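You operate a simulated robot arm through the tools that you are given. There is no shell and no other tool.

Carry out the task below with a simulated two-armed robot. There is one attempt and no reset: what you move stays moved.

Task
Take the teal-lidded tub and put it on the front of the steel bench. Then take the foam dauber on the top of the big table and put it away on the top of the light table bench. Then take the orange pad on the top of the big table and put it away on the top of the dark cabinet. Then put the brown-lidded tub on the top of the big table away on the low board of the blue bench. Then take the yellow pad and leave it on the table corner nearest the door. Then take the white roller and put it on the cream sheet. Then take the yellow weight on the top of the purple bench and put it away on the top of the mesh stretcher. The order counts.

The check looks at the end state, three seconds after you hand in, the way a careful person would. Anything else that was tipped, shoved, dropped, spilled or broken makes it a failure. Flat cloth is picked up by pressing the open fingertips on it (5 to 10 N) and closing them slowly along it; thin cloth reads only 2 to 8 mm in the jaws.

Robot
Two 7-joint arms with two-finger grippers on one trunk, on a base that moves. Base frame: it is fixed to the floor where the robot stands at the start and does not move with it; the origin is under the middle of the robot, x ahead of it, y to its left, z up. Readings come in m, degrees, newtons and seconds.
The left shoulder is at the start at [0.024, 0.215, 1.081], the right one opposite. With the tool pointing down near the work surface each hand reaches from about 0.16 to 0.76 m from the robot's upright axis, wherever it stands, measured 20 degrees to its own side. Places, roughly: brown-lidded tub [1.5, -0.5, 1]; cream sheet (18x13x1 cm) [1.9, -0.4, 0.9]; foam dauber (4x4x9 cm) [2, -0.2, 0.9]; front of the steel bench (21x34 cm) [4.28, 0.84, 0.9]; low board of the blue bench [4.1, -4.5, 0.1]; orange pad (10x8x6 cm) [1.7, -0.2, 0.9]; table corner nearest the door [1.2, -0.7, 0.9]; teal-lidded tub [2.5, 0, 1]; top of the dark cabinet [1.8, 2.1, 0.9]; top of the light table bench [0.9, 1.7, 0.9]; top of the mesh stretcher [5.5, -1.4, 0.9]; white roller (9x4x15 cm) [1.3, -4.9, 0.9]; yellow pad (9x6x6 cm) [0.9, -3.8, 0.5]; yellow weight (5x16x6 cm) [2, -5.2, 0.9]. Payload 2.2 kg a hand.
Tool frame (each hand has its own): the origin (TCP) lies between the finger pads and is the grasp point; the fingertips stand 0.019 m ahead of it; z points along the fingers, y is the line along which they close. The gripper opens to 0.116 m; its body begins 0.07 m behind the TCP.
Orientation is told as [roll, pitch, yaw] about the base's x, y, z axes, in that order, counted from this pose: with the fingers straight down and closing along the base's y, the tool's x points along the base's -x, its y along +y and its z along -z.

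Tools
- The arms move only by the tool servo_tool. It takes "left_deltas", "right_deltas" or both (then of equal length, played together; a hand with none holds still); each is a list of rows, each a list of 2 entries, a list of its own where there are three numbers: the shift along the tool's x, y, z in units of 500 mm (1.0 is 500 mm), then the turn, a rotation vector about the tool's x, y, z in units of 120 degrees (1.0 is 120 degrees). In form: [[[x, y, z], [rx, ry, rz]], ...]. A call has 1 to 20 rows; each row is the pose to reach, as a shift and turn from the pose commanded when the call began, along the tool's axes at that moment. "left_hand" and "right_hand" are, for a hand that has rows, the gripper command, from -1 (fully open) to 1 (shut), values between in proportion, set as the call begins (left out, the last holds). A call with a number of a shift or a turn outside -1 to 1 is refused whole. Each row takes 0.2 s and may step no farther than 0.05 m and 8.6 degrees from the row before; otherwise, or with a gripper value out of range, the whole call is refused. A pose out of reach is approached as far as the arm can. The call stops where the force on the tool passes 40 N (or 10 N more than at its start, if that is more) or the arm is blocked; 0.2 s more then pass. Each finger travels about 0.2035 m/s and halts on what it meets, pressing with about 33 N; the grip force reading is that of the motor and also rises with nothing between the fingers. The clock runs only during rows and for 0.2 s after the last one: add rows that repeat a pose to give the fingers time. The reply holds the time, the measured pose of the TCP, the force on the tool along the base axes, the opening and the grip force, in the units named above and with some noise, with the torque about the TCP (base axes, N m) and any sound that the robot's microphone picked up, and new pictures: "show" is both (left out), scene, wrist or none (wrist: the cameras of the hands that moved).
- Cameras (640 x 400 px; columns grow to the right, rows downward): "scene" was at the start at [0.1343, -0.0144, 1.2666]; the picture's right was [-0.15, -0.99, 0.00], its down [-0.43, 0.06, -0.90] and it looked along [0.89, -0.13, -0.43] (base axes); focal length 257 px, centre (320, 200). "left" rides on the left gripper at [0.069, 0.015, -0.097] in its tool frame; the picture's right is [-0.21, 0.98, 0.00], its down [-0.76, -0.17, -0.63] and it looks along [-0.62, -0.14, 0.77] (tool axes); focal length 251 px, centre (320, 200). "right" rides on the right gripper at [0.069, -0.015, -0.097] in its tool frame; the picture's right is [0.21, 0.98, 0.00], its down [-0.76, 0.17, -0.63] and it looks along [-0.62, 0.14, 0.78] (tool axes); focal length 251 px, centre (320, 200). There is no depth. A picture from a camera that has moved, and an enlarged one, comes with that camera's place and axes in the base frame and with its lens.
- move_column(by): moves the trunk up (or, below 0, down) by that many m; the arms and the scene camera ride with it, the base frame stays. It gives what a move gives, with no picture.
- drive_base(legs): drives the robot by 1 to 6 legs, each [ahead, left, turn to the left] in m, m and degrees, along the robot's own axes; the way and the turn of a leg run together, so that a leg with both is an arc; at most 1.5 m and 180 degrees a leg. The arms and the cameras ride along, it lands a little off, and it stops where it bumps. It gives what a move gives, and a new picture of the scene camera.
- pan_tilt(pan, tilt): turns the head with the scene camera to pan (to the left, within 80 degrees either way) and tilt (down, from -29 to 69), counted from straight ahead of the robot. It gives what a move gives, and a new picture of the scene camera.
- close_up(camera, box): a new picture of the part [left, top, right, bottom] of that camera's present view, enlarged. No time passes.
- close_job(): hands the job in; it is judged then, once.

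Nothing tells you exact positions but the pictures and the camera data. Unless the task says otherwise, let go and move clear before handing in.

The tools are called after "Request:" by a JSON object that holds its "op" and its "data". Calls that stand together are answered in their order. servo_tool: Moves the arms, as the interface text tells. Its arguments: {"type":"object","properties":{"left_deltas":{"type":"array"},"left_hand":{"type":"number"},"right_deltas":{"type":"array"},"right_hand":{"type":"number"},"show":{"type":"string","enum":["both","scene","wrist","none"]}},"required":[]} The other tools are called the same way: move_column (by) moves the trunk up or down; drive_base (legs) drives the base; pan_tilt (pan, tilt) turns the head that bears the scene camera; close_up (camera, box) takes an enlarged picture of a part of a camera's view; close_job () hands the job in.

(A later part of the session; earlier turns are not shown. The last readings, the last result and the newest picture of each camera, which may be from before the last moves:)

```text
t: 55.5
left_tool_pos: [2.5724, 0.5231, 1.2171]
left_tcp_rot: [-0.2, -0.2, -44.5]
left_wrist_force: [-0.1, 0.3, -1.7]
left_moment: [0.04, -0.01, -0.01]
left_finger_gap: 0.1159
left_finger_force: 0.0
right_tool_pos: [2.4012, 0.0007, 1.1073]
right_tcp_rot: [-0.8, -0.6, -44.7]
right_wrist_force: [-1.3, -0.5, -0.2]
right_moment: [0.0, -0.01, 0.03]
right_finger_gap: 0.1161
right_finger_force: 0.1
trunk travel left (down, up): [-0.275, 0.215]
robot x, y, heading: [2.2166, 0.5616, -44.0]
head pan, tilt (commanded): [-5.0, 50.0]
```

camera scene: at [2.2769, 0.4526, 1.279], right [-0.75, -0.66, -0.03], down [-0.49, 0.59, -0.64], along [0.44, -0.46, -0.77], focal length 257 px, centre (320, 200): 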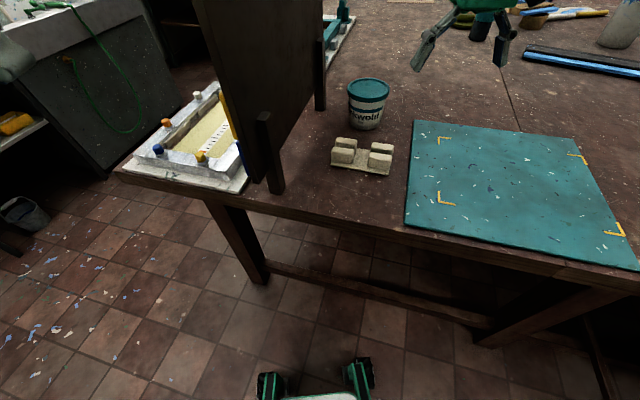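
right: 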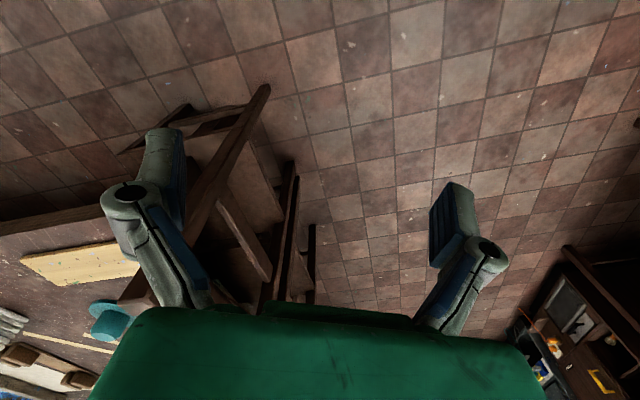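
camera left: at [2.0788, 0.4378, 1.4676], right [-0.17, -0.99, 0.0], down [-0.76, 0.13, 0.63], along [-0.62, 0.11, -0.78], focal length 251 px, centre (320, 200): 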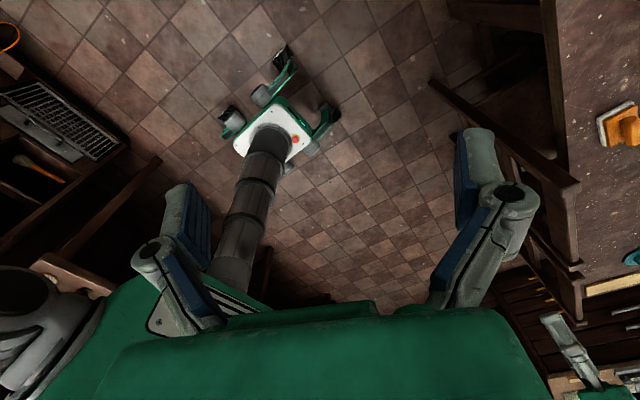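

The rocking is smaller but still there. I'll look at the right side to check whether any part of the robot is touching something.

Request:
{"op": "pan_tilt", "data": {"pan": -75, "tilt": 45}}

Request:
{"op": "pan_tilt", "data": {"pan": 75, "tilt": 45}}

Request:
{"op": "pan_tilt", "data": {"pan": 0, "tilt": 50}}

```text
t: 56.9
left_tool_pos: [2.5511, 0.502, 1.2228]
left_tcp_rot: [0.7, -1.0, -44.6]
left_wrist_force: [0.2, -1.1, -0.3]
left_moment: [0.02, -0.04, 0.01]
left_finger_gap: 0.1161
left_finger_force: 0.1
right_tool_pos: [2.3815, -0.0186, 1.1024]
right_tcp_rot: [0.4, -0.4, -44.9]
right_wrist_force: [-0.9, -0.4, 1.1]
right_moment: [0.05, -0.09, -0.03]
right_finger_gap: 0.1161
right_finger_force: 0.0
trunk travel left (down, up): [-0.275, 0.215]
robot x, y, heading: [2.2126, 0.5548, -44.2]
head pan, tilt (commanded): [-75.0, 45.0]
camera scene: at [2.1989, 0.4512, 1.2867], right [-0.88, 0.48, 0.0], down [0.34, 0.62, -0.7], along [-0.34, -0.62, -0.71], focal length 257 px, centre (320, 200)
```

scene: 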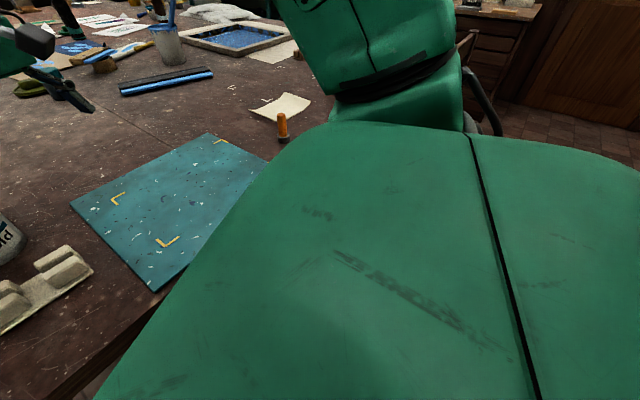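

```text
t: 59.3
left_tool_pos: [2.6135, 0.5648, 1.2102]
left_tcp_rot: [-2.9, -1.1, -44.4]
left_wrist_force: [1.1, 1.9, 0.8]
left_moment: [-0.17, 0.15, -0.01]
left_finger_gap: 0.1159
left_finger_force: 0.1
right_tool_pos: [2.442, 0.041, 1.1177]
right_tcp_rot: [-3.2, -0.5, -44.3]
right_wrist_force: [3.4, 1.4, -0.4]
right_moment: [-0.23, 0.32, -0.03]
right_finger_gap: 0.1157
right_finger_force: 0.1
trunk travel left (down, up): [-0.275, 0.215]
robot x, y, heading: [2.2205, 0.5665, -43.9]
head pan, tilt (commanded): [75.0, 45.0]
camera scene: at [2.36, 0.6167, 1.2825], right [0.52, -0.86, 0.01], down [-0.63, -0.38, -0.68], along [0.58, 0.34, -0.74], focal length 257 px, centre (320, 200)
```

scene: 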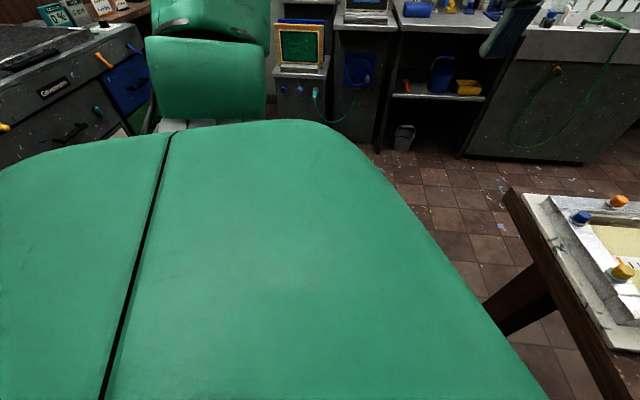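

```text
t: 60.7
left_tool_pos: [2.5624, 0.5104, 1.215]
left_tcp_rot: [0.4, 0.0, -44.3]
left_wrist_force: [0.2, -0.5, -1.5]
left_moment: [0.05, 0.01, -0.01]
left_finger_gap: 0.1161
left_finger_force: 0.0
right_tool_pos: [2.3925, -0.0085, 1.102]
right_tcp_rot: [-0.2, -0.4, -44.5]
right_wrist_force: [-0.6, -0.7, -0.7]
right_moment: [0.01, -0.13, -0.02]
right_finger_gap: 0.116
right_finger_force: 0.0
trunk travel left (down, up): [-0.275, 0.215]
robot x, y, heading: [2.2091, 0.5562, -43.8]
head pan, tilt (commanded): [0.0, 50.0]
camera scene: at [2.2743, 0.4463, 1.2781], right [-0.69, -0.72, -0.03], down [-0.54, 0.55, -0.64], along [0.48, -0.43, -0.77], focal length 257 px, centre (320, 200)
```

scene: 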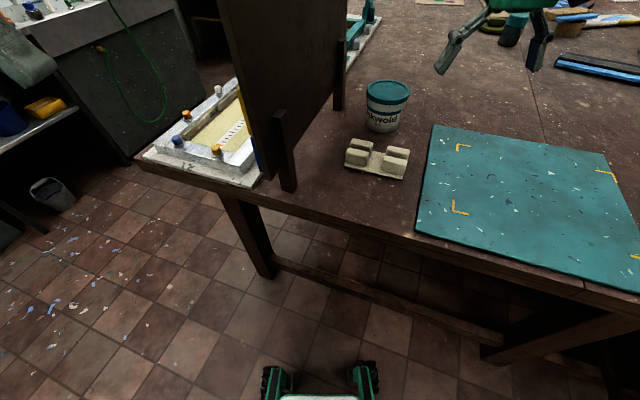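

The rocking isn't dying out. I'll back off 0.35 m from the table to see whether it comes from the spot I'm standing on, and look at the floor where I stood.

Request:
{"op": "drive_base", "data": {"legs": [[-0.35, 0, 0]]}}

Request:
{"op": "pan_tilt", "data": {"pan": 0, "tilt": 55}}

Request:
{"op": "servo_tool", "data": {"right_deltas": [[[0, 0, 0], [0, 0, 0]], [[0, 0, 0], [0, 0, 0]]], "show": "none"}}

Request:
{"op": "servo_tool", "data": {"right_deltas": [[[0, 0, 0], [0, 0, 0]], [[0, 0, 0], [0, 0, 0]]], "show": "none"}}

Request:
{"op": "servo_tool", "data": {"right_deltas": [[[0, 0, 0], [0, 0, 0]], [[0, 0, 0], [0, 0, 0]]], "show": "none"}}

```text
t: 63.0
left_tool_pos: [2.3194, 0.7699, 1.2172]
left_tcp_rot: [-0.6, -1.0, -44.7]
left_wrist_force: [-0.5, 0.7, 0.8]
left_moment: [-0.04, -0.09, 0.03]
left_finger_gap: 0.1159
left_finger_force: 0.0
right_tool_pos: [2.1486, 0.2476, 1.108]
right_tcp_rot: [-0.7, -0.5, -44.7]
right_wrist_force: [0.9, 0.5, 0.1]
right_moment: [-0.06, 0.05, -0.01]
right_finger_gap: 0.1158
right_finger_force: 0.1
trunk travel left (down, up): [-0.275, 0.215]
robot x, y, heading: [1.9657, 0.8063, -43.9]
head pan, tilt (commanded): [0.0, 50.0]
camera scene: at [2.0695, 0.7409, 1.2786], right [-0.69, -0.72, 0.02], down [-0.56, 0.52, -0.64], along [0.45, -0.45, -0.77], focal length 257 px, centre (320, 200)
```

scene: 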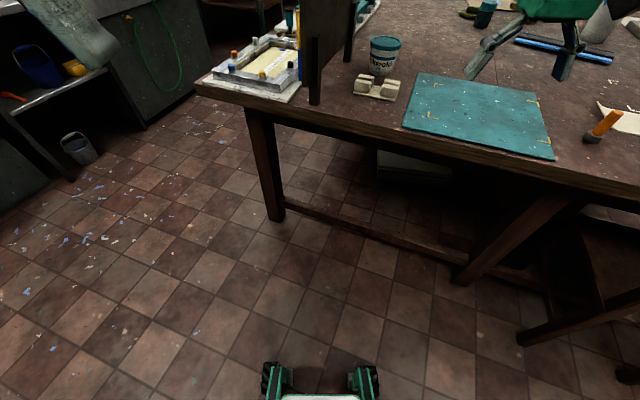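

```text
t: 63.7
left_tool_pos: [2.3425, 0.7973, 1.2173]
left_tcp_rot: [-1.9, -1.5, -44.6]
left_wrist_force: [1.8, 2.6, 1.2]
left_moment: [-0.15, 0.09, 0.01]
left_finger_gap: 0.1159
left_finger_force: 0.0
right_tool_pos: [2.1714, 0.2733, 1.1167]
right_tcp_rot: [-2.2, -0.8, -44.4]
right_wrist_force: [3.0, 0.9, 0.8]
right_moment: [-0.09, 0.22, -0.01]
right_finger_gap: 0.1161
right_finger_force: 0.2
trunk travel left (down, up): [-0.275, 0.215]
robot x, y, heading: [1.9715, 0.8131, -44.1]
head pan, tilt (commanded): [0.0, 55.0]
camera scene: at [2.0895, 0.7691, 1.2725], right [-0.69, -0.72, 0.04], down [-0.61, 0.55, -0.57], along [0.39, -0.42, -0.82], focal length 257 px, centre (320, 200)
```

scene: 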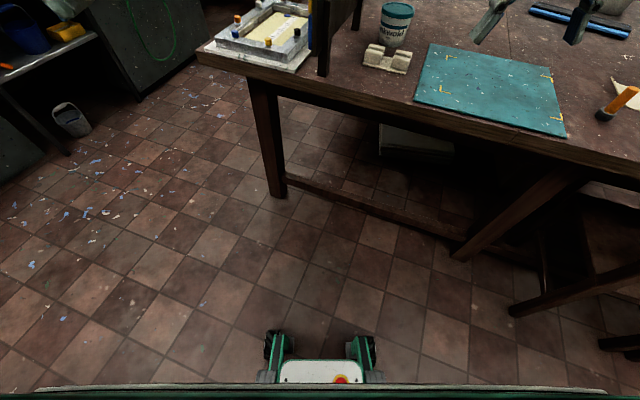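

```text
t: 64.5
left_tool_pos: [2.3352, 0.8056, 1.2069]
left_tcp_rot: [-2.4, 0.1, -44.3]
left_wrist_force: [0.7, 2.1, 0.5]
left_moment: [-0.14, 0.07, 0.03]
left_finger_gap: 0.116
left_finger_force: 0.1
right_tool_pos: [2.1702, 0.284, 1.1215]
right_tcp_rot: [-2.8, -1.0, -43.9]
right_wrist_force: [2.4, 3.2, 1.2]
right_moment: [-0.17, 0.2, -0.02]
right_finger_gap: 0.116
right_finger_force: 0.0
trunk travel left (down, up): [-0.275, 0.215]
robot x, y, heading: [1.9617, 0.8052, -43.1]
head pan, tilt (commanded): [0.0, 55.0]
stopped in row 2 (right hand): the arm was blocked; the commanded pose is now the measured one
```

```text
t: 65.3
left_tool_pos: [2.3214, 0.7954, 1.2031]
left_tcp_rot: [-1.9, 0.8, -44.0]
left_wrist_force: [0.3, 1.5, -0.1]
left_moment: [-0.09, 0.05, 0.05]
left_finger_gap: 0.116
left_finger_force: 0.1
right_tool_pos: [2.1552, 0.2721, 1.1206]
right_tcp_rot: [-2.4, -1.1, -44.0]
right_wrist_force: [1.7, 2.6, 0.3]
right_moment: [-0.15, 0.08, 0.03]
right_finger_gap: 0.116
right_finger_force: 0.1
trunk travel left (down, up): [-0.275, 0.215]
robot x, y, heading: [1.9498, 0.7984, -43.4]
head pan, tilt (commanded): [0.0, 55.0]
stopped in row 2 (right hand): the arm was blocked; the commanded pose is now the measured one
```

```text
t: 66.1
left_tool_pos: [2.3038, 0.7759, 1.2039]
left_tcp_rot: [-1.1, 1.2, -44.2]
left_wrist_force: [0.3, 0.7, -0.7]
left_moment: [-0.02, 0.06, 0.01]
left_finger_gap: 0.1162
left_finger_force: 0.0
right_tool_pos: [2.1386, 0.2523, 1.1169]
right_tcp_rot: [-1.6, -0.8, -44.3]
right_wrist_force: [0.7, 0.5, 0.0]
right_moment: [-0.06, 0.07, 0.01]
right_finger_gap: 0.1161
right_finger_force: 0.1
trunk travel left (down, up): [-0.275, 0.215]
robot x, y, heading: [1.9414, 0.7877, -43.1]
head pan, tilt (commanded): [0.0, 55.0]
stopped in row 2 (right hand): the arm was blocked; the commanded pose is now the measured one
```

The rocking follows the posture, not the spot. I'll put the left hand back into its original stable carry pose relative to the body.

Request:
{"op": "servo_tool", "data": {"left_deltas": [[[-0.07, -0.01, 0.015], [0, 0, 0]], [[-0.14, -0.02, 0.03], [0, 0, 0]], [[-0.21, -0.03, 0.045], [0, 0, 0]], [[-0.28, -0.04, 0.06], [0, 0, 0]], [[-0.35, -0.05, 0.07], [0, 0, 0]], [[-0.4, -0.06, 0.07], [0, 0, 0]]], "show": "none"}}

Request:
{"op": "pan_tilt", "data": {"pan": 0, "tilt": 50}}

Request:
{"op": "pan_tilt", "data": {"pan": 0, "tilt": 48}}

Request:
{"op": "pan_tilt", "data": {"pan": 0, "tilt": 46}}

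```text
t: 67.7
left_tool_pos: [2.3806, 0.5727, 1.1825]
left_tcp_rot: [1.5, -0.3, -44.7]
left_wrist_force: [-1.2, -0.8, -0.1]
left_moment: [0.06, -0.02, -0.01]
left_finger_gap: 0.1161
left_finger_force: 0.1
right_tool_pos: [2.093, 0.2126, 1.1098]
right_tcp_rot: [0.9, -0.7, -45.1]
right_wrist_force: [-0.6, -0.5, 0.1]
right_moment: [0.05, -0.12, 0.01]
right_finger_gap: 0.1158
right_finger_force: 0.0
trunk travel left (down, up): [-0.275, 0.215]
robot x, y, heading: [1.9321, 0.7763, -43.2]
head pan, tilt (commanded): [0.0, 55.0]
stopped in row 6 (left hand): the arm was blocked; the commanded pose is now the measured one
```

```text
t: 68.3
left_tool_pos: [2.3752, 0.5651, 1.1849]
left_tcp_rot: [1.6, -0.3, -44.8]
left_wrist_force: [-1.1, -1.4, 0.8]
left_moment: [0.1, -0.13, 0.0]
left_finger_gap: 0.1158
left_finger_force: 0.0
right_tool_pos: [2.0871, 0.206, 1.1072]
right_tcp_rot: [1.1, -0.7, -45.1]
right_wrist_force: [-1.0, -0.2, 0.4]
right_moment: [0.07, -0.09, -0.01]
right_finger_gap: 0.1161
right_finger_force: 0.0
trunk travel left (down, up): [-0.275, 0.215]
robot x, y, heading: [1.9309, 0.7723, -43.1]
head pan, tilt (commanded): [0.0, 50.0]
camera scene: at [2.0054, 0.678, 1.2797], right [-0.69, -0.73, -0.01], down [-0.55, 0.53, -0.64], along [0.47, -0.43, -0.77], focal length 257 px, centre (320, 200)
```

scene: 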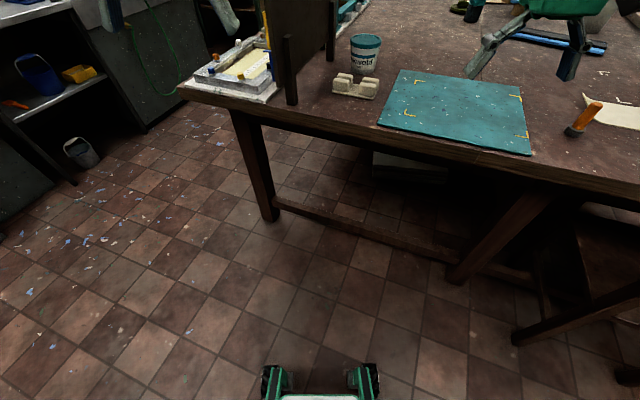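

```text
t: 68.9
left_tool_pos: [2.4194, 0.6136, 1.1759]
left_tcp_rot: [-1.1, -0.2, -44.2]
left_wrist_force: [0.9, 1.3, 0.3]
left_moment: [-0.07, 0.06, 0.02]
left_finger_gap: 0.1161
left_finger_force: 0.2
right_tool_pos: [2.132, 0.2512, 1.1198]
right_tcp_rot: [-1.6, -0.8, -44.5]
right_wrist_force: [1.1, 1.8, 0.5]
right_moment: [-0.09, 0.11, 0.02]
right_finger_gap: 0.1159
right_finger_force: 0.2
trunk travel left (down, up): [-0.275, 0.215]
robot x, y, heading: [1.9408, 0.7822, -43.0]
head pan, tilt (commanded): [0.0, 48.0]
camera scene: at [2.0529, 0.726, 1.2818], right [-0.68, -0.73, 0.03], down [-0.56, 0.49, -0.67], along [0.47, -0.47, -0.75], focal length 257 px, centre (320, 200)
```

scene: 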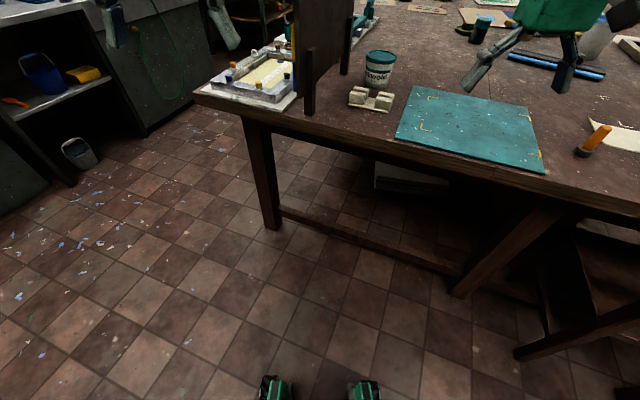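

```text
t: 69.6
left_tool_pos: [2.4135, 0.6066, 1.1777]
left_tcp_rot: [-0.7, -0.2, -44.3]
left_wrist_force: [0.7, 0.8, 0.0]
left_moment: [-0.08, 0.1, 0.01]
left_finger_gap: 0.1162
left_finger_force: 0.0
right_tool_pos: [2.127, 0.2437, 1.1175]
right_tcp_rot: [-1.2, -0.8, -44.6]
right_wrist_force: [0.7, 1.1, 0.7]
right_moment: [-0.03, 0.14, 0.01]
right_finger_gap: 0.1164
right_finger_force: 0.0
trunk travel left (down, up): [-0.275, 0.215]
robot x, y, heading: [1.9382, 0.7818, -43.3]
head pan, tilt (commanded): [0.0, 46.0]
camera scene: at [2.0271, 0.6962, 1.2853], right [-0.69, -0.73, 0.0], down [-0.53, 0.5, -0.69], along [0.5, -0.47, -0.72], focal length 257 px, centre (320, 200)
```

scene: 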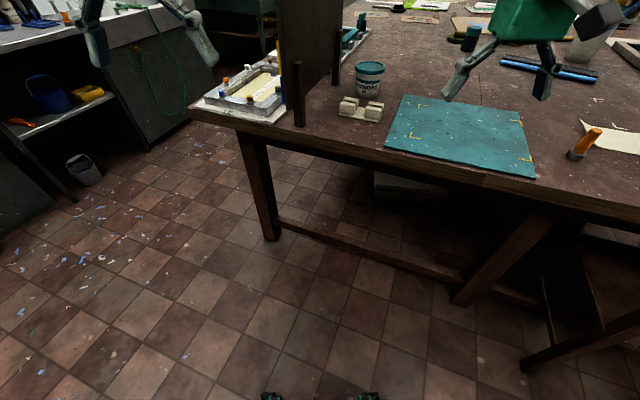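

Still swaying slightly. I'll hold everything still for several seconds to see if it settles in this pose.

Request:
{"op": "servo_tool", "data": {"left_deltas": [[[0, 0, 0], [0, 0, 0]], [[0, 0, 0], [0, 0, 0]], [[0, 0, 0], [0, 0, 0]], [[0, 0, 0], [0, 0, 0]], [[0, 0, 0], [0, 0, 0]], [[0, 0, 0], [0, 0, 0]], [[0, 0, 0], [0, 0, 0]], [[0, 0, 0], [0, 0, 0]], [[0, 0, 0], [0, 0, 0]], [[0, 0, 0], [0, 0, 0]]], "show": "none"}}

Request:
{"op": "servo_tool", "data": {"left_deltas": [[[0, 0, 0], [0, 0, 0]], [[0, 0, 0], [0, 0, 0]], [[0, 0, 0], [0, 0, 0]], [[0, 0, 0], [0, 0, 0]], [[0, 0, 0], [0, 0, 0]], [[0, 0, 0], [0, 0, 0]], [[0, 0, 0], [0, 0, 0]], [[0, 0, 0], [0, 0, 0]], [[0, 0, 0], [0, 0, 0]], [[0, 0, 0], [0, 0, 0]]], "show": "none"}}

Request:
{"op": "servo_tool", "data": {"left_deltas": [[[0, 0, 0], [0, 0, 0]], [[0, 0, 0], [0, 0, 0]], [[0, 0, 0], [0, 0, 0]], [[0, 0, 0], [0, 0, 0]], [[0, 0, 0], [0, 0, 0]], [[0, 0, 0], [0, 0, 0]], [[0, 0, 0], [0, 0, 0]], [[0, 0, 0], [0, 0, 0]], [[0, 0, 0], [0, 0, 0]], [[0, 0, 0], [0, 0, 0]]], "show": "none"}}

Request:
{"op": "servo_tool", "data": {"left_deltas": [[[0, 0, 0], [0, 0, 0]], [[0, 0, 0], [0, 0, 0]], [[0, 0, 0], [0, 0, 0]], [[0, 0, 0], [0, 0, 0]], [[0, 0, 0], [0, 0, 0]], [[0, 0, 0], [0, 0, 0]], [[0, 0, 0], [0, 0, 0]], [[0, 0, 0], [0, 0, 0]], [[0, 0, 0], [0, 0, 0]], [[0, 0, 0], [0, 0, 0]]], "show": "none"}}

```text
t: 72.0
left_tool_pos: [2.3548, 0.5502, 1.1883]
left_tcp_rot: [2.8, -0.5, -45.0]
left_wrist_force: [-1.9, -0.8, -0.1]
left_moment: [0.11, -0.18, -0.03]
left_finger_gap: 0.1157
left_finger_force: 0.0
right_tool_pos: [2.0688, 0.1917, 1.1023]
right_tcp_rot: [2.1, -0.7, -45.3]
right_wrist_force: [-1.0, -0.1, 0.1]
right_moment: [0.07, -0.13, 0.0]
right_finger_gap: 0.1158
right_finger_force: 0.0
trunk travel left (down, up): [-0.275, 0.215]
robot x, y, heading: [1.9258, 0.767, -43.2]
head pan, tilt (commanded): [0.0, 46.0]
stopped in row 10 (left hand): the arm was blocked; the commanded pose is now the measured one
```

```text
t: 74.4
left_tool_pos: [2.3534, 0.5527, 1.1895]
left_tcp_rot: [3.0, -0.4, -44.7]
left_wrist_force: [-1.5, -0.7, -0.1]
left_moment: [0.09, -0.13, 0.03]
left_finger_gap: 0.116
left_finger_force: 0.2
right_tool_pos: [2.0676, 0.1926, 1.1021]
right_tcp_rot: [2.4, -0.8, -45.1]
right_wrist_force: [-1.2, -1.1, 0.2]
right_moment: [0.1, -0.11, 0.0]
right_finger_gap: 0.1159
right_finger_force: 0.2
trunk travel left (down, up): [-0.275, 0.215]
robot x, y, heading: [1.9326, 0.7721, -43.3]
head pan, tilt (commanded): [0.0, 46.0]
stopped in row 10 (left hand): the arm was blocked; the commanded pose is now the measured one
```

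```text
t: 76.8
left_tool_pos: [2.4029, 0.6107, 1.1826]
left_tcp_rot: [-0.2, -0.5, -44.1]
left_wrist_force: [1.4, -1.0, -0.7]
left_moment: [-0.04, 0.06, 0.06]
left_finger_gap: 0.1158
left_finger_force: 0.1
right_tool_pos: [2.1175, 0.2471, 1.1204]
right_tcp_rot: [-0.8, -1.4, -44.3]
right_wrist_force: [0.6, 0.3, 0.6]
right_moment: [-0.06, 0.05, 0.0]
right_finger_gap: 0.116
right_finger_force: 0.0
trunk travel left (down, up): [-0.275, 0.215]
robot x, y, heading: [1.9405, 0.7808, -43.2]
head pan, tilt (commanded): [0.0, 46.0]
stopped in row 10 (left hand): the arm was blocked; the commanded pose is now the measured one
```

```text
t: 79.0
left_tool_pos: [2.3751, 0.5788, 1.1883]
left_tcp_rot: [1.6, -0.5, -44.2]
left_wrist_force: [-0.4, -0.9, -0.4]
left_moment: [0.04, -0.09, -0.01]
left_finger_gap: 0.1157
left_finger_force: 0.1
right_tool_pos: [2.0883, 0.218, 1.1098]
right_tcp_rot: [1.1, -1.1, -44.7]
right_wrist_force: [0.1, -0.7, 0.6]
right_moment: [0.04, -0.04, 0.01]
right_finger_gap: 0.1159
right_finger_force: 0.0
trunk travel left (down, up): [-0.275, 0.215]
robot x, y, heading: [1.9412, 0.7815, -43.2]
head pan, tilt (commanded): [0.0, 46.0]
```

I'll sample the sway at fine intervals to understand its waveform before deciding how to calm it.

Request:
{"op": "pan_tilt", "data": {"pan": 0, "tilt": 46.5}}

Request:
{"op": "pan_tilt", "data": {"pan": 0, "tilt": 46}}

Request:
{"op": "pan_tilt", "data": {"pan": 0, "tilt": 46.5}}

Request:
{"op": "pan_tilt", "data": {"pan": 0, "tilt": 46}}

Request:
{"op": "move_column", "data": {"by": -0.05}}

Request:
{"op": "move_column", "data": {"by": -0.001}}

Request:
{"op": "move_column", "data": {"by": -0.001}}

Request:
{"op": "move_column", "data": {"by": -0.001}}

```text
t: 79.6
left_tool_pos: [2.3649, 0.5692, 1.1898]
left_tcp_rot: [2.3, -0.5, -44.4]
left_wrist_force: [-0.5, -1.7, -0.6]
left_moment: [0.07, -0.07, -0.01]
left_finger_gap: 0.1161
left_finger_force: 0.1
right_tool_pos: [2.0802, 0.2069, 1.1065]
right_tcp_rot: [1.7, -1.1, -44.9]
right_wrist_force: [-1.2, -0.7, -0.1]
right_moment: [0.1, -0.08, -0.03]
right_finger_gap: 0.1157
right_finger_force: 0.2
trunk travel left (down, up): [-0.275, 0.215]
robot x, y, heading: [1.9326, 0.7743, -43.1]
head pan, tilt (commanded): [0.0, 46.5]
camera scene: at [2.0164, 0.6845, 1.2845], right [-0.68, -0.73, -0.01], down [-0.53, 0.5, -0.69], along [0.5, -0.46, -0.73], focal length 257 px, centre (320, 200)
```

scene: 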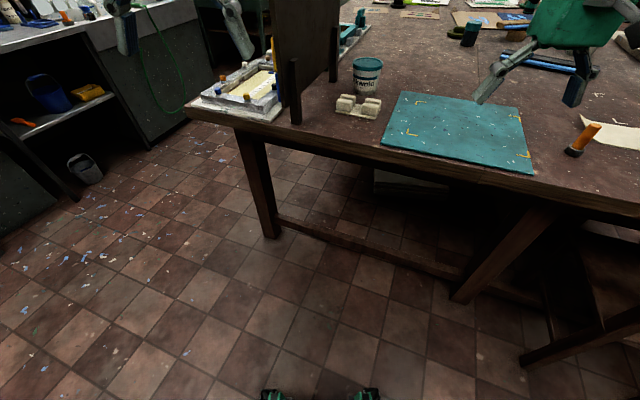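

```text
t: 80.2
left_tool_pos: [2.4133, 0.6214, 1.1823]
left_tcp_rot: [-0.8, -0.4, -43.9]
left_wrist_force: [2.1, 1.0, 0.0]
left_moment: [-0.12, 0.16, 0.04]
left_finger_gap: 0.1161
left_finger_force: 0.0
right_tool_pos: [2.1266, 0.2571, 1.1208]
right_tcp_rot: [-1.3, -1.3, -44.1]
right_wrist_force: [1.2, 1.5, -0.4]
right_moment: [-0.11, 0.16, 0.02]
right_finger_gap: 0.1161
right_finger_force: 0.1
trunk travel left (down, up): [-0.275, 0.215]
robot x, y, heading: [1.9458, 0.7876, -43.1]
head pan, tilt (commanded): [0.0, 46.0]
camera scene: at [2.0616, 0.7329, 1.2846], right [-0.68, -0.73, 0.03], down [-0.54, 0.48, -0.69], along [0.49, -0.49, -0.72], focal length 257 px, centre (320, 200)
```

scene: 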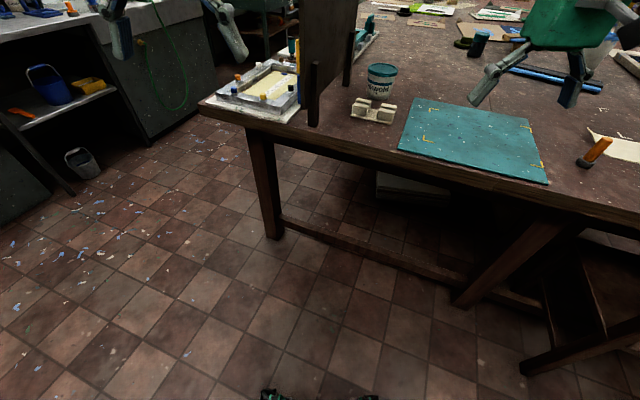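

```text
t: 80.8
left_tool_pos: [2.394, 0.6012, 1.1849]
left_tcp_rot: [0.4, -0.5, -44.1]
left_wrist_force: [0.4, 0.8, -0.5]
left_moment: [-0.02, 0.01, -0.01]
left_finger_gap: 0.116
left_finger_force: 0.1
right_tool_pos: [2.1084, 0.2403, 1.1149]
right_tcp_rot: [-0.2, -1.1, -44.5]
right_wrist_force: [-0.9, 1.0, -0.1]
right_moment: [-0.04, 0.04, 0.0]
right_finger_gap: 0.1159
right_finger_force: 0.2
trunk travel left (down, up): [-0.275, 0.215]
robot x, y, heading: [1.9357, 0.785, -43.4]
head pan, tilt (commanded): [0.0, 46.5]
camera scene: at [2.0225, 0.6916, 1.2845], right [-0.69, -0.73, -0.01], down [-0.53, 0.5, -0.69], along [0.5, -0.47, -0.73], focal length 257 px, centre (320, 200)
```

scene: 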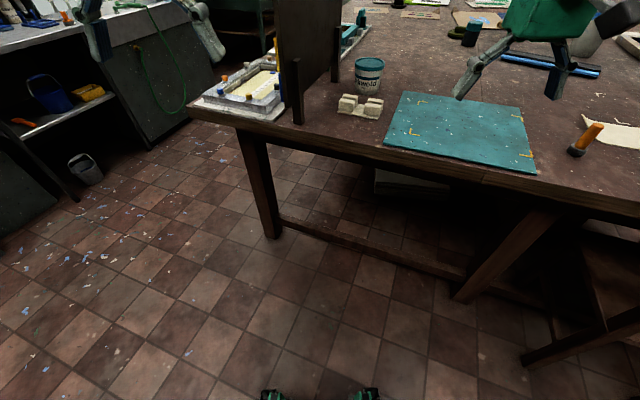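

```text
t: 81.4
left_tool_pos: [2.3542, 0.5582, 1.1914]
left_tcp_rot: [2.7, -0.7, -44.4]
left_wrist_force: [-0.4, -0.7, -1.1]
left_moment: [0.07, -0.05, -0.01]
left_finger_gap: 0.1159
left_finger_force: 0.1
right_tool_pos: [2.0693, 0.1983, 1.1036]
right_tcp_rot: [2.3, -1.0, -45.0]
right_wrist_force: [-0.3, -0.2, -0.7]
right_moment: [0.07, -0.11, -0.03]
right_finger_gap: 0.1163
right_finger_force: 0.0
trunk travel left (down, up): [-0.275, 0.215]
robot x, y, heading: [1.9338, 0.7777, -43.3]
head pan, tilt (commanded): [0.0, 46.0]
camera scene: at [1.9973, 0.6639, 1.2847], right [-0.69, -0.73, -0.03], down [-0.51, 0.51, -0.69], along [0.52, -0.46, -0.72], focal length 257 px, centre (320, 200)
```

scene: 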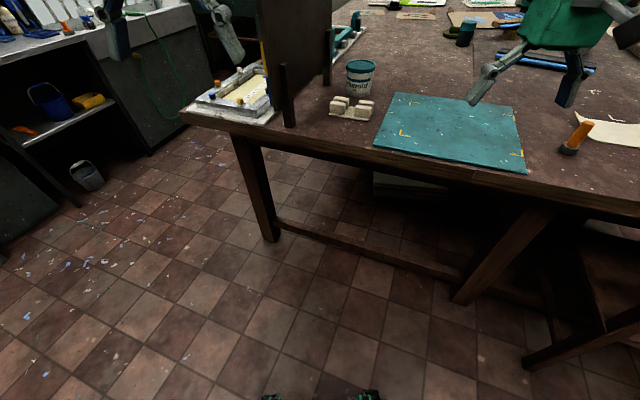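

```text
t: 82.3
left_tool_pos: [2.3567, 0.5599, 1.1416]
left_tcp_rot: [2.7, -0.6, -44.4]
left_wrist_force: [-2.4, -1.5, 0.4]
left_moment: [0.22, -0.22, 0.0]
left_finger_gap: 0.1159
left_finger_force: 0.1
right_tool_pos: [2.0714, 0.1997, 1.0544]
right_tcp_rot: [2.2, -1.1, -44.8]
right_wrist_force: [-3.1, -2.0, 0.4]
right_moment: [0.1, -0.23, -0.05]
right_finger_gap: 0.116
right_finger_force: 0.0
trunk travel left (down, up): [-0.225, 0.265]
robot x, y, heading: [1.9392, 0.7755, -43.4]
head pan, tilt (commanded): [0.0, 46.0]
```

```text
t: 82.8
left_tool_pos: [2.4032, 0.6096, 1.132]
left_tcp_rot: [-0.2, -0.5, -44.2]
left_wrist_force: [0.5, 1.5, -0.1]
left_moment: [-0.05, 0.06, 0.0]
left_finger_gap: 0.1162
left_finger_force: 0.2
right_tool_pos: [2.117, 0.247, 1.0673]
right_tcp_rot: [-0.7, -1.3, -44.4]
right_wrist_force: [1.0, 0.3, -0.7]
right_moment: [-0.01, 0.05, -0.02]
right_finger_gap: 0.1162
right_finger_force: 0.1
trunk travel left (down, up): [-0.224, 0.266]
robot x, y, heading: [1.9385, 0.786, -43.2]
head pan, tilt (commanded): [0.0, 46.0]
```

```text
t: 83.3
left_tool_pos: [2.389, 0.5949, 1.1342]
left_tcp_rot: [0.8, -0.5, -44.2]
left_wrist_force: [0.0, -0.2, -0.3]
left_moment: [-0.01, 0.0, 0.02]
left_finger_gap: 0.116
left_finger_force: 0.1
right_tool_pos: [2.1031, 0.2324, 1.0625]
right_tcp_rot: [0.2, -1.3, -44.4]
right_wrist_force: [0.1, -0.2, 0.4]
right_moment: [0.0, -0.05, 0.0]
right_finger_gap: 0.1159
right_finger_force: 0.0
trunk travel left (down, up): [-0.223, 0.267]
robot x, y, heading: [1.9428, 0.7839, -43.1]
head pan, tilt (commanded): [0.0, 46.0]
```

```text
t: 83.8
left_tool_pos: [2.3657, 0.5705, 1.137]
left_tcp_rot: [2.2, -0.4, -44.5]
left_wrist_force: [-0.5, -0.6, -0.2]
left_moment: [0.1, -0.12, -0.01]
left_finger_gap: 0.1162
left_finger_force: 0.1
right_tool_pos: [2.081, 0.211, 1.0552]
right_tcp_rot: [1.7, -1.1, -44.7]
right_wrist_force: [-1.6, -0.9, -1.1]
right_moment: [0.04, -0.11, 0.02]
right_finger_gap: 0.1161
right_finger_force: 0.0
trunk travel left (down, up): [-0.222, 0.268]
robot x, y, heading: [1.9351, 0.7802, -43.1]
head pan, tilt (commanded): [0.0, 46.0]
```

The sway has a period of roughly 1.6–2 s. I'll sample some more with nothing else moving to see whether it is decaying.

Request:
{"op": "move_column", "data": {"by": -0.001}}

Request:
{"op": "move_column", "data": {"by": -0.001}}

Request:
{"op": "move_column", "data": {"by": -0.001}}

Request:
{"op": "move_column", "data": {"by": -0.001}}

Request:
{"op": "move_column", "data": {"by": -0.001}}

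Request:
{"op": "move_column", "data": {"by": -0.001}}

Request:
{"op": "move_column", "data": {"by": -0.001}}

Request:
{"op": "move_column", "data": {"by": -0.001}}

```text
t: 84.4
left_tool_pos: [2.4176, 0.6259, 1.1281]
left_tcp_rot: [-1.2, -0.5, -44.0]
left_wrist_force: [2.4, 1.9, 0.5]
left_moment: [-0.13, 0.19, 0.02]
left_finger_gap: 0.1159
left_finger_force: 0.1
right_tool_pos: [2.1328, 0.2625, 1.0693]
right_tcp_rot: [-1.7, -1.4, -44.2]
right_wrist_force: [1.6, 1.2, 0.7]
right_moment: [-0.13, 0.18, -0.01]
right_finger_gap: 0.1163
right_finger_force: 0.0
trunk travel left (down, up): [-0.221, 0.269]
robot x, y, heading: [1.9442, 0.7903, -42.9]
head pan, tilt (commanded): [0.0, 46.0]
```

```text
t: 84.9
left_tool_pos: [2.3555, 0.558, 1.1363]
left_tcp_rot: [2.8, -0.5, -44.5]
left_wrist_force: [-1.5, -2.7, 0.5]
left_moment: [0.27, -0.23, -0.01]
left_finger_gap: 0.1159
left_finger_force: 0.1
right_tool_pos: [2.0693, 0.1982, 1.0486]
right_tcp_rot: [2.3, -1.0, -44.8]
right_wrist_force: [-3.3, -1.8, -0.3]
right_moment: [0.15, -0.27, 0.01]
right_finger_gap: 0.1159
right_finger_force: 0.1
trunk travel left (down, up): [-0.22, 0.27]
robot x, y, heading: [1.9296, 0.7767, -43.2]
head pan, tilt (commanded): [0.0, 46.0]
```

```text
t: 85.4
left_tool_pos: [2.4056, 0.6104, 1.126]
left_tcp_rot: [-0.2, -0.4, -44.3]
left_wrist_force: [0.9, 0.0, -1.2]
left_moment: [-0.04, 0.05, 0.02]
left_finger_gap: 0.116
left_finger_force: 0.1
right_tool_pos: [2.1182, 0.2483, 1.0637]
right_tcp_rot: [-0.9, -1.2, -44.4]
right_wrist_force: [0.5, -0.6, -0.5]
right_moment: [-0.03, 0.05, 0.05]
right_finger_gap: 0.1159
right_finger_force: 0.1
trunk travel left (down, up): [-0.219, 0.271]
robot x, y, heading: [1.943, 0.7861, -43.4]
head pan, tilt (commanded): [0.0, 46.0]
```

```text
t: 85.9
left_tool_pos: [2.387, 0.5926, 1.1278]
left_tcp_rot: [0.8, -0.6, -44.1]
left_wrist_force: [0.1, 0.3, 0.2]
left_moment: [0.0, 0.01, 0.01]
left_finger_gap: 0.1158
left_finger_force: 0.0
right_tool_pos: [2.1009, 0.2315, 1.0567]
right_tcp_rot: [0.3, -1.2, -44.4]
right_wrist_force: [0.0, -0.5, 1.3]
right_moment: [0.04, -0.01, -0.05]
right_finger_gap: 0.1162
right_finger_force: 0.0
trunk travel left (down, up): [-0.218, 0.272]
robot x, y, heading: [1.9389, 0.7826, -43.4]
head pan, tilt (commanded): [0.0, 46.0]
```

```text
t: 86.4
left_tool_pos: [2.3674, 0.5713, 1.1316]
left_tcp_rot: [2.1, -0.5, -44.4]
left_wrist_force: [-0.9, -1.9, -0.1]
left_moment: [0.06, -0.09, -0.01]
left_finger_gap: 0.116
left_finger_force: 0.0
right_tool_pos: [2.0818, 0.2106, 1.0506]
right_tcp_rot: [1.6, -1.1, -44.8]
right_wrist_force: [-0.8, -1.3, 1.1]
right_moment: [0.06, -0.09, 0.02]
right_finger_gap: 0.1162
right_finger_force: 0.0
trunk travel left (down, up): [-0.217, 0.273]
robot x, y, heading: [1.93, 0.7753, -43.2]
head pan, tilt (commanded): [0.0, 46.0]
```

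```text
t: 86.9
left_tool_pos: [2.4185, 0.6267, 1.1227]
left_tcp_rot: [-1.2, -0.6, -43.9]
left_wrist_force: [0.8, 1.9, 0.3]
left_moment: [-0.18, 0.14, 0.04]
left_finger_gap: 0.116
left_finger_force: 0.0
right_tool_pos: [2.1299, 0.2623, 1.0642]
right_tcp_rot: [-1.7, -1.4, -44.2]
right_wrist_force: [1.7, 2.1, 0.4]
right_moment: [-0.14, 0.12, 0.01]
right_finger_gap: 0.1161
right_finger_force: 0.1
trunk travel left (down, up): [-0.216, 0.274]
robot x, y, heading: [1.9435, 0.7939, -42.9]
head pan, tilt (commanded): [0.0, 46.0]
```

```text
t: 87.4
left_tool_pos: [2.3543, 0.5571, 1.1313]
left_tcp_rot: [2.8, -0.4, -44.5]
left_wrist_force: [-3.4, -2.6, -0.5]
left_moment: [0.26, -0.22, 0.01]
left_finger_gap: 0.1164
left_finger_force: 0.1
right_tool_pos: [2.07, 0.1988, 1.0442]
right_tcp_rot: [2.4, -1.0, -44.7]
right_wrist_force: [-3.1, -1.1, 0.6]
right_moment: [0.13, -0.26, -0.01]
right_finger_gap: 0.1158
right_finger_force: 0.0
trunk travel left (down, up): [-0.215, 0.275]
robot x, y, heading: [1.9326, 0.7806, -43.1]
head pan, tilt (commanded): [0.0, 46.0]
```

```text
t: 87.9
left_tool_pos: [2.4079, 0.6126, 1.1217]
left_tcp_rot: [-0.4, -0.4, -44.1]
left_wrist_force: [1.3, 0.8, 0.2]
left_moment: [-0.04, 0.05, 0.0]
left_finger_gap: 0.116
left_finger_force: 0.1
right_tool_pos: [2.1206, 0.2489, 1.0573]
right_tcp_rot: [-0.8, -1.2, -44.3]
right_wrist_force: [0.2, 0.7, -0.3]
right_moment: [-0.03, 0.06, -0.03]
right_finger_gap: 0.1161
right_finger_force: 0.0
trunk travel left (down, up): [-0.214, 0.276]
robot x, y, heading: [1.9423, 0.7847, -43.3]
head pan, tilt (commanded): [0.0, 46.0]
```

The sway is a steady ~0.8 Hz oscillation of about ±2°. I'll try a small drive move to see whether restarting and stopping the wheels calms it.

Request:
{"op": "drive_base", "data": {"legs": [[0, 0, -8]]}}

Request:
{"op": "move_column", "data": {"by": 0.001}}

Request:
{"op": "move_column", "data": {"by": 0.001}}

Request:
{"op": "move_column", "data": {"by": 0.001}}

Request:
{"op": "move_column", "data": {"by": 0.001}}

Request:
{"op": "move_column", "data": {"by": 0.001}}

Request:
{"op": "move_column", "data": {"by": 0.001}}

```text
t: 88.9
left_tool_pos: [2.3398, 0.5176, 1.1265]
left_tcp_rot: [1.8, -0.5, -52.5]
left_wrist_force: [-1.0, -0.3, -0.3]
left_moment: [0.05, -0.1, 0.03]
left_finger_gap: 0.1159
left_finger_force: 0.1
right_tool_pos: [2.0068, 0.1999, 1.0489]
right_tcp_rot: [1.3, -1.2, -52.6]
right_wrist_force: [-0.6, -1.0, 0.8]
right_moment: [0.06, -0.07, 0.01]
right_finger_gap: 0.1158
right_finger_force: 0.0
trunk travel left (down, up): [-0.214, 0.276]
robot x, y, heading: [1.9388, 0.7781, -51.5]
head pan, tilt (commanded): [0.0, 46.0]
camera scene: at [2.014, 0.6836, 1.2242], right [-0.78, -0.63, 0.0], down [-0.45, 0.56, -0.69], along [0.43, -0.54, -0.72], focal length 257 px, centre (320, 200)
```

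scene: 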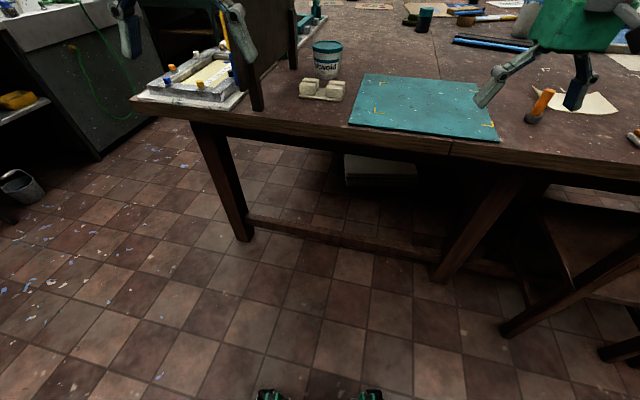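

```text
t: 89.5
left_tool_pos: [2.3641, 0.5428, 1.127]
left_tcp_rot: [0.4, -0.6, -52.1]
left_wrist_force: [0.6, 1.0, -0.3]
left_moment: [-0.09, 0.12, 0.02]
left_finger_gap: 0.1159
left_finger_force: 0.2
right_tool_pos: [2.0309, 0.2236, 1.0586]
right_tcp_rot: [-0.4, -1.4, -52.4]
right_wrist_force: [2.1, 0.8, -0.9]
right_moment: [-0.07, 0.13, 0.03]
right_finger_gap: 0.1159
right_finger_force: 0.1
trunk travel left (down, up): [-0.215, 0.275]
robot x, y, heading: [1.9392, 0.7839, -51.4]
head pan, tilt (commanded): [0.0, 46.0]
```

```text
t: 90.0
left_tool_pos: [2.3043, 0.495, 1.1327]
left_tcp_rot: [3.6, -0.8, -52.7]
left_wrist_force: [-0.6, -0.4, -0.1]
left_moment: [0.13, -0.12, -0.02]
left_finger_gap: 0.116
left_finger_force: 0.1
right_tool_pos: [1.9742, 0.1779, 1.0423]
right_tcp_rot: [3.0, -1.1, -53.0]
right_wrist_force: [-2.4, -0.5, -0.4]
right_moment: [0.12, -0.1, 0.03]
right_finger_gap: 0.1159
right_finger_force: 0.1
trunk travel left (down, up): [-0.216, 0.274]
robot x, y, heading: [1.9302, 0.7724, -51.6]
head pan, tilt (commanded): [0.0, 46.0]
```

```text
t: 90.5
left_tool_pos: [2.3611, 0.5392, 1.1282]
left_tcp_rot: [0.5, -0.6, -52.3]
left_wrist_force: [1.3, 1.2, 0.6]
left_moment: [-0.06, 0.05, 0.02]
left_finger_gap: 0.1162
left_finger_force: 0.0
right_tool_pos: [2.0273, 0.2208, 1.0587]
right_tcp_rot: [0.0, -1.3, -52.5]
right_wrist_force: [1.0, 0.3, 0.7]
right_moment: [-0.11, 0.13, 0.01]
right_finger_gap: 0.1163
right_finger_force: 0.2
trunk travel left (down, up): [-0.217, 0.273]
robot x, y, heading: [1.94, 0.7876, -51.1]
head pan, tilt (commanded): [0.0, 46.0]
```

```text
t: 91.0
left_tool_pos: [2.3323, 0.5167, 1.1338]
left_tcp_rot: [2.0, -0.7, -52.3]
left_wrist_force: [-0.4, 0.6, -0.2]
left_moment: [0.04, -0.01, -0.01]
left_finger_gap: 0.1159
left_finger_force: 0.1
right_tool_pos: [2.0001, 0.2007, 1.0512]
right_tcp_rot: [1.5, -1.4, -52.6]
right_wrist_force: [0.0, 0.0, -0.1]
right_moment: [0.0, -0.01, 0.01]
right_finger_gap: 0.1158
right_finger_force: 0.1
trunk travel left (down, up): [-0.218, 0.272]
robot x, y, heading: [1.9358, 0.7786, -51.4]
head pan, tilt (commanded): [0.0, 46.0]
```

```text
t: 91.5
left_tool_pos: [2.3203, 0.5075, 1.1346]
left_tcp_rot: [2.6, -0.7, -52.6]
left_wrist_force: [-0.6, -1.3, -0.2]
left_moment: [0.06, -0.1, 0.01]
left_finger_gap: 0.1162
left_finger_force: 0.0
right_tool_pos: [1.9882, 0.1918, 1.0499]
right_tcp_rot: [2.1, -1.2, -53.0]
right_wrist_force: [-0.6, -0.7, 0.1]
right_moment: [0.07, -0.09, 0.0]
right_finger_gap: 0.1159
right_finger_force: 0.0
trunk travel left (down, up): [-0.219, 0.271]
robot x, y, heading: [1.9338, 0.7743, -51.6]
head pan, tilt (commanded): [0.0, 46.0]
```

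```text
t: 92.0
left_tool_pos: [2.3667, 0.547, 1.1319]
left_tcp_rot: [0.0, -0.7, -52.2]
left_wrist_force: [1.0, 0.4, 0.9]
left_moment: [-0.11, 0.12, 0.01]
left_finger_gap: 0.1159
left_finger_force: 0.1
right_tool_pos: [2.0334, 0.2256, 1.0652]
right_tcp_rot: [-0.5, -1.4, -52.5]
right_wrist_force: [1.1, 0.7, 1.0]
right_moment: [-0.08, 0.17, 0.0]
right_finger_gap: 0.1161
right_finger_force: 0.1
trunk travel left (down, up): [-0.22, 0.27]
robot x, y, heading: [1.945, 0.7875, -51.2]
head pan, tilt (commanded): [0.0, 46.0]
```

Still oscillating. I'll lower the column by 0.15 m to see how the sway responds.

Request:
{"op": "move_column", "data": {"by": -0.15}}

Request:
{"op": "move_column", "data": {"by": -0.001}}

Request:
{"op": "move_column", "data": {"by": -0.001}}

Request:
{"op": "move_column", "data": {"by": -0.001}}

Request:
{"op": "move_column", "data": {"by": -0.001}}

Request:
{"op": "move_column", "data": {"by": -0.001}}

Request:
{"op": "move_column", "data": {"by": -0.001}}

```text
t: 93.8
left_tool_pos: [2.364, 0.5428, 0.9811]
left_tcp_rot: [0.2, -0.6, -52.1]
left_wrist_force: [1.2, 1.7, -0.1]
left_moment: [-0.15, 0.19, -0.04]
left_finger_gap: 0.1162
left_finger_force: 0.1
right_tool_pos: [2.0298, 0.2232, 0.9159]
right_tcp_rot: [-0.3, -1.5, -52.5]
right_wrist_force: [0.9, 1.0, 0.6]
right_moment: [-0.11, 0.14, -0.01]
right_finger_gap: 0.1161
right_finger_force: 0.0
trunk travel left (down, up): [-0.07, 0.42]
robot x, y, heading: [1.9403, 0.7825, -51.0]
head pan, tilt (commanded): [0.0, 46.0]
```

```text
t: 94.3
left_tool_pos: [2.3302, 0.5165, 0.9842]
left_tcp_rot: [2.1, -0.5, -52.4]
left_wrist_force: [-1.4, -0.2, -0.3]
left_moment: [0.04, -0.02, 0.01]
left_finger_gap: 0.1162
left_finger_force: 0.0
right_tool_pos: [1.9994, 0.1989, 0.9037]
right_tcp_rot: [1.5, -1.2, -52.7]
right_wrist_force: [0.1, 0.3, -0.3]
right_moment: [0.02, -0.01, -0.01]
right_finger_gap: 0.1161
right_finger_force: 0.1
trunk travel left (down, up): [-0.069, 0.421]
robot x, y, heading: [1.9358, 0.7787, -51.1]
head pan, tilt (commanded): [0.0, 46.0]
```

```text
t: 94.8
left_tool_pos: [2.3181, 0.5073, 0.9853]
left_tcp_rot: [2.8, -0.6, -52.5]
left_wrist_force: [-1.6, -1.6, -0.3]
left_moment: [0.09, -0.09, -0.02]
left_finger_gap: 0.1159
left_finger_force: 0.0
right_tool_pos: [1.9879, 0.1892, 0.898]
right_tcp_rot: [2.4, -1.2, -52.9]
right_wrist_force: [-1.2, 0.3, -0.2]
right_moment: [0.07, -0.12, 0.01]
right_finger_gap: 0.1161
right_finger_force: 0.1
trunk travel left (down, up): [-0.068, 0.422]
robot x, y, heading: [1.9297, 0.7756, -51.3]
head pan, tilt (commanded): [0.0, 46.0]
```

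```text
t: 95.3
left_tool_pos: [2.3622, 0.5412, 0.979]
left_tcp_rot: [0.2, -0.7, -52.2]
left_wrist_force: [0.5, -0.4, 0.4]
left_moment: [-0.06, 0.07, 0.01]
left_finger_gap: 0.1158
left_finger_force: 0.0
right_tool_pos: [2.0281, 0.2212, 0.9111]
right_tcp_rot: [-0.3, -1.5, -52.4]
right_wrist_force: [1.4, 1.0, 0.1]
right_moment: [-0.02, 0.1, 0.01]
right_finger_gap: 0.1161
right_finger_force: 0.0
trunk travel left (down, up): [-0.067, 0.423]
robot x, y, heading: [1.939, 0.7865, -51.4]
head pan, tilt (commanded): [0.0, 46.0]
```

```text
t: 95.8
left_tool_pos: [2.3207, 0.509, 0.9834]
left_tcp_rot: [2.6, -0.6, -52.6]
left_wrist_force: [0.5, 0.3, -0.1]
left_moment: [0.04, -0.08, -0.02]
left_finger_gap: 0.1159
left_finger_force: 0.0
right_tool_pos: [1.9905, 0.1916, 0.8966]
right_tcp_rot: [2.1, -1.2, -52.9]
right_wrist_force: [-1.7, -1.0, 0.0]
right_moment: [0.05, -0.11, -0.03]
right_finger_gap: 0.1159
right_finger_force: 0.0
trunk travel left (down, up): [-0.066, 0.424]
robot x, y, heading: [1.9327, 0.7796, -51.2]
head pan, tilt (commanded): [0.0, 46.0]
```

```text
t: 96.3
left_tool_pos: [2.3304, 0.5172, 0.98]
left_tcp_rot: [2.3, -0.6, -52.5]
left_wrist_force: [-0.6, 0.4, -0.1]
left_moment: [0.02, -0.03, 0.02]
left_finger_gap: 0.116
left_finger_force: 0.1
right_tool_pos: [1.9981, 0.1987, 0.8984]
right_tcp_rot: [1.7, -1.3, -52.9]
right_wrist_force: [-0.2, 0.3, -0.7]
right_moment: [0.03, 0.0, 0.0]
right_finger_gap: 0.1161
right_finger_force: 0.1
trunk travel left (down, up): [-0.065, 0.425]
robot x, y, heading: [1.9337, 0.7801, -51.4]
head pan, tilt (commanded): [0.0, 46.0]
```

```text
t: 96.8
left_tool_pos: [2.3563, 0.5375, 0.9749]
left_tcp_rot: [0.6, -0.7, -52.2]
left_wrist_force: [-0.2, 0.7, -0.3]
left_moment: [-0.08, 0.11, -0.02]
left_finger_gap: 0.1159
left_finger_force: 0.1
right_tool_pos: [2.0234, 0.2184, 0.9064]
right_tcp_rot: [0.0, -1.5, -52.5]
right_wrist_force: [1.8, 1.6, -0.1]
right_moment: [-0.07, 0.11, -0.03]
right_finger_gap: 0.116
right_finger_force: 0.0
trunk travel left (down, up): [-0.064, 0.426]
robot x, y, heading: [1.9407, 0.7841, -51.3]
head pan, tilt (commanded): [0.0, 46.0]
```

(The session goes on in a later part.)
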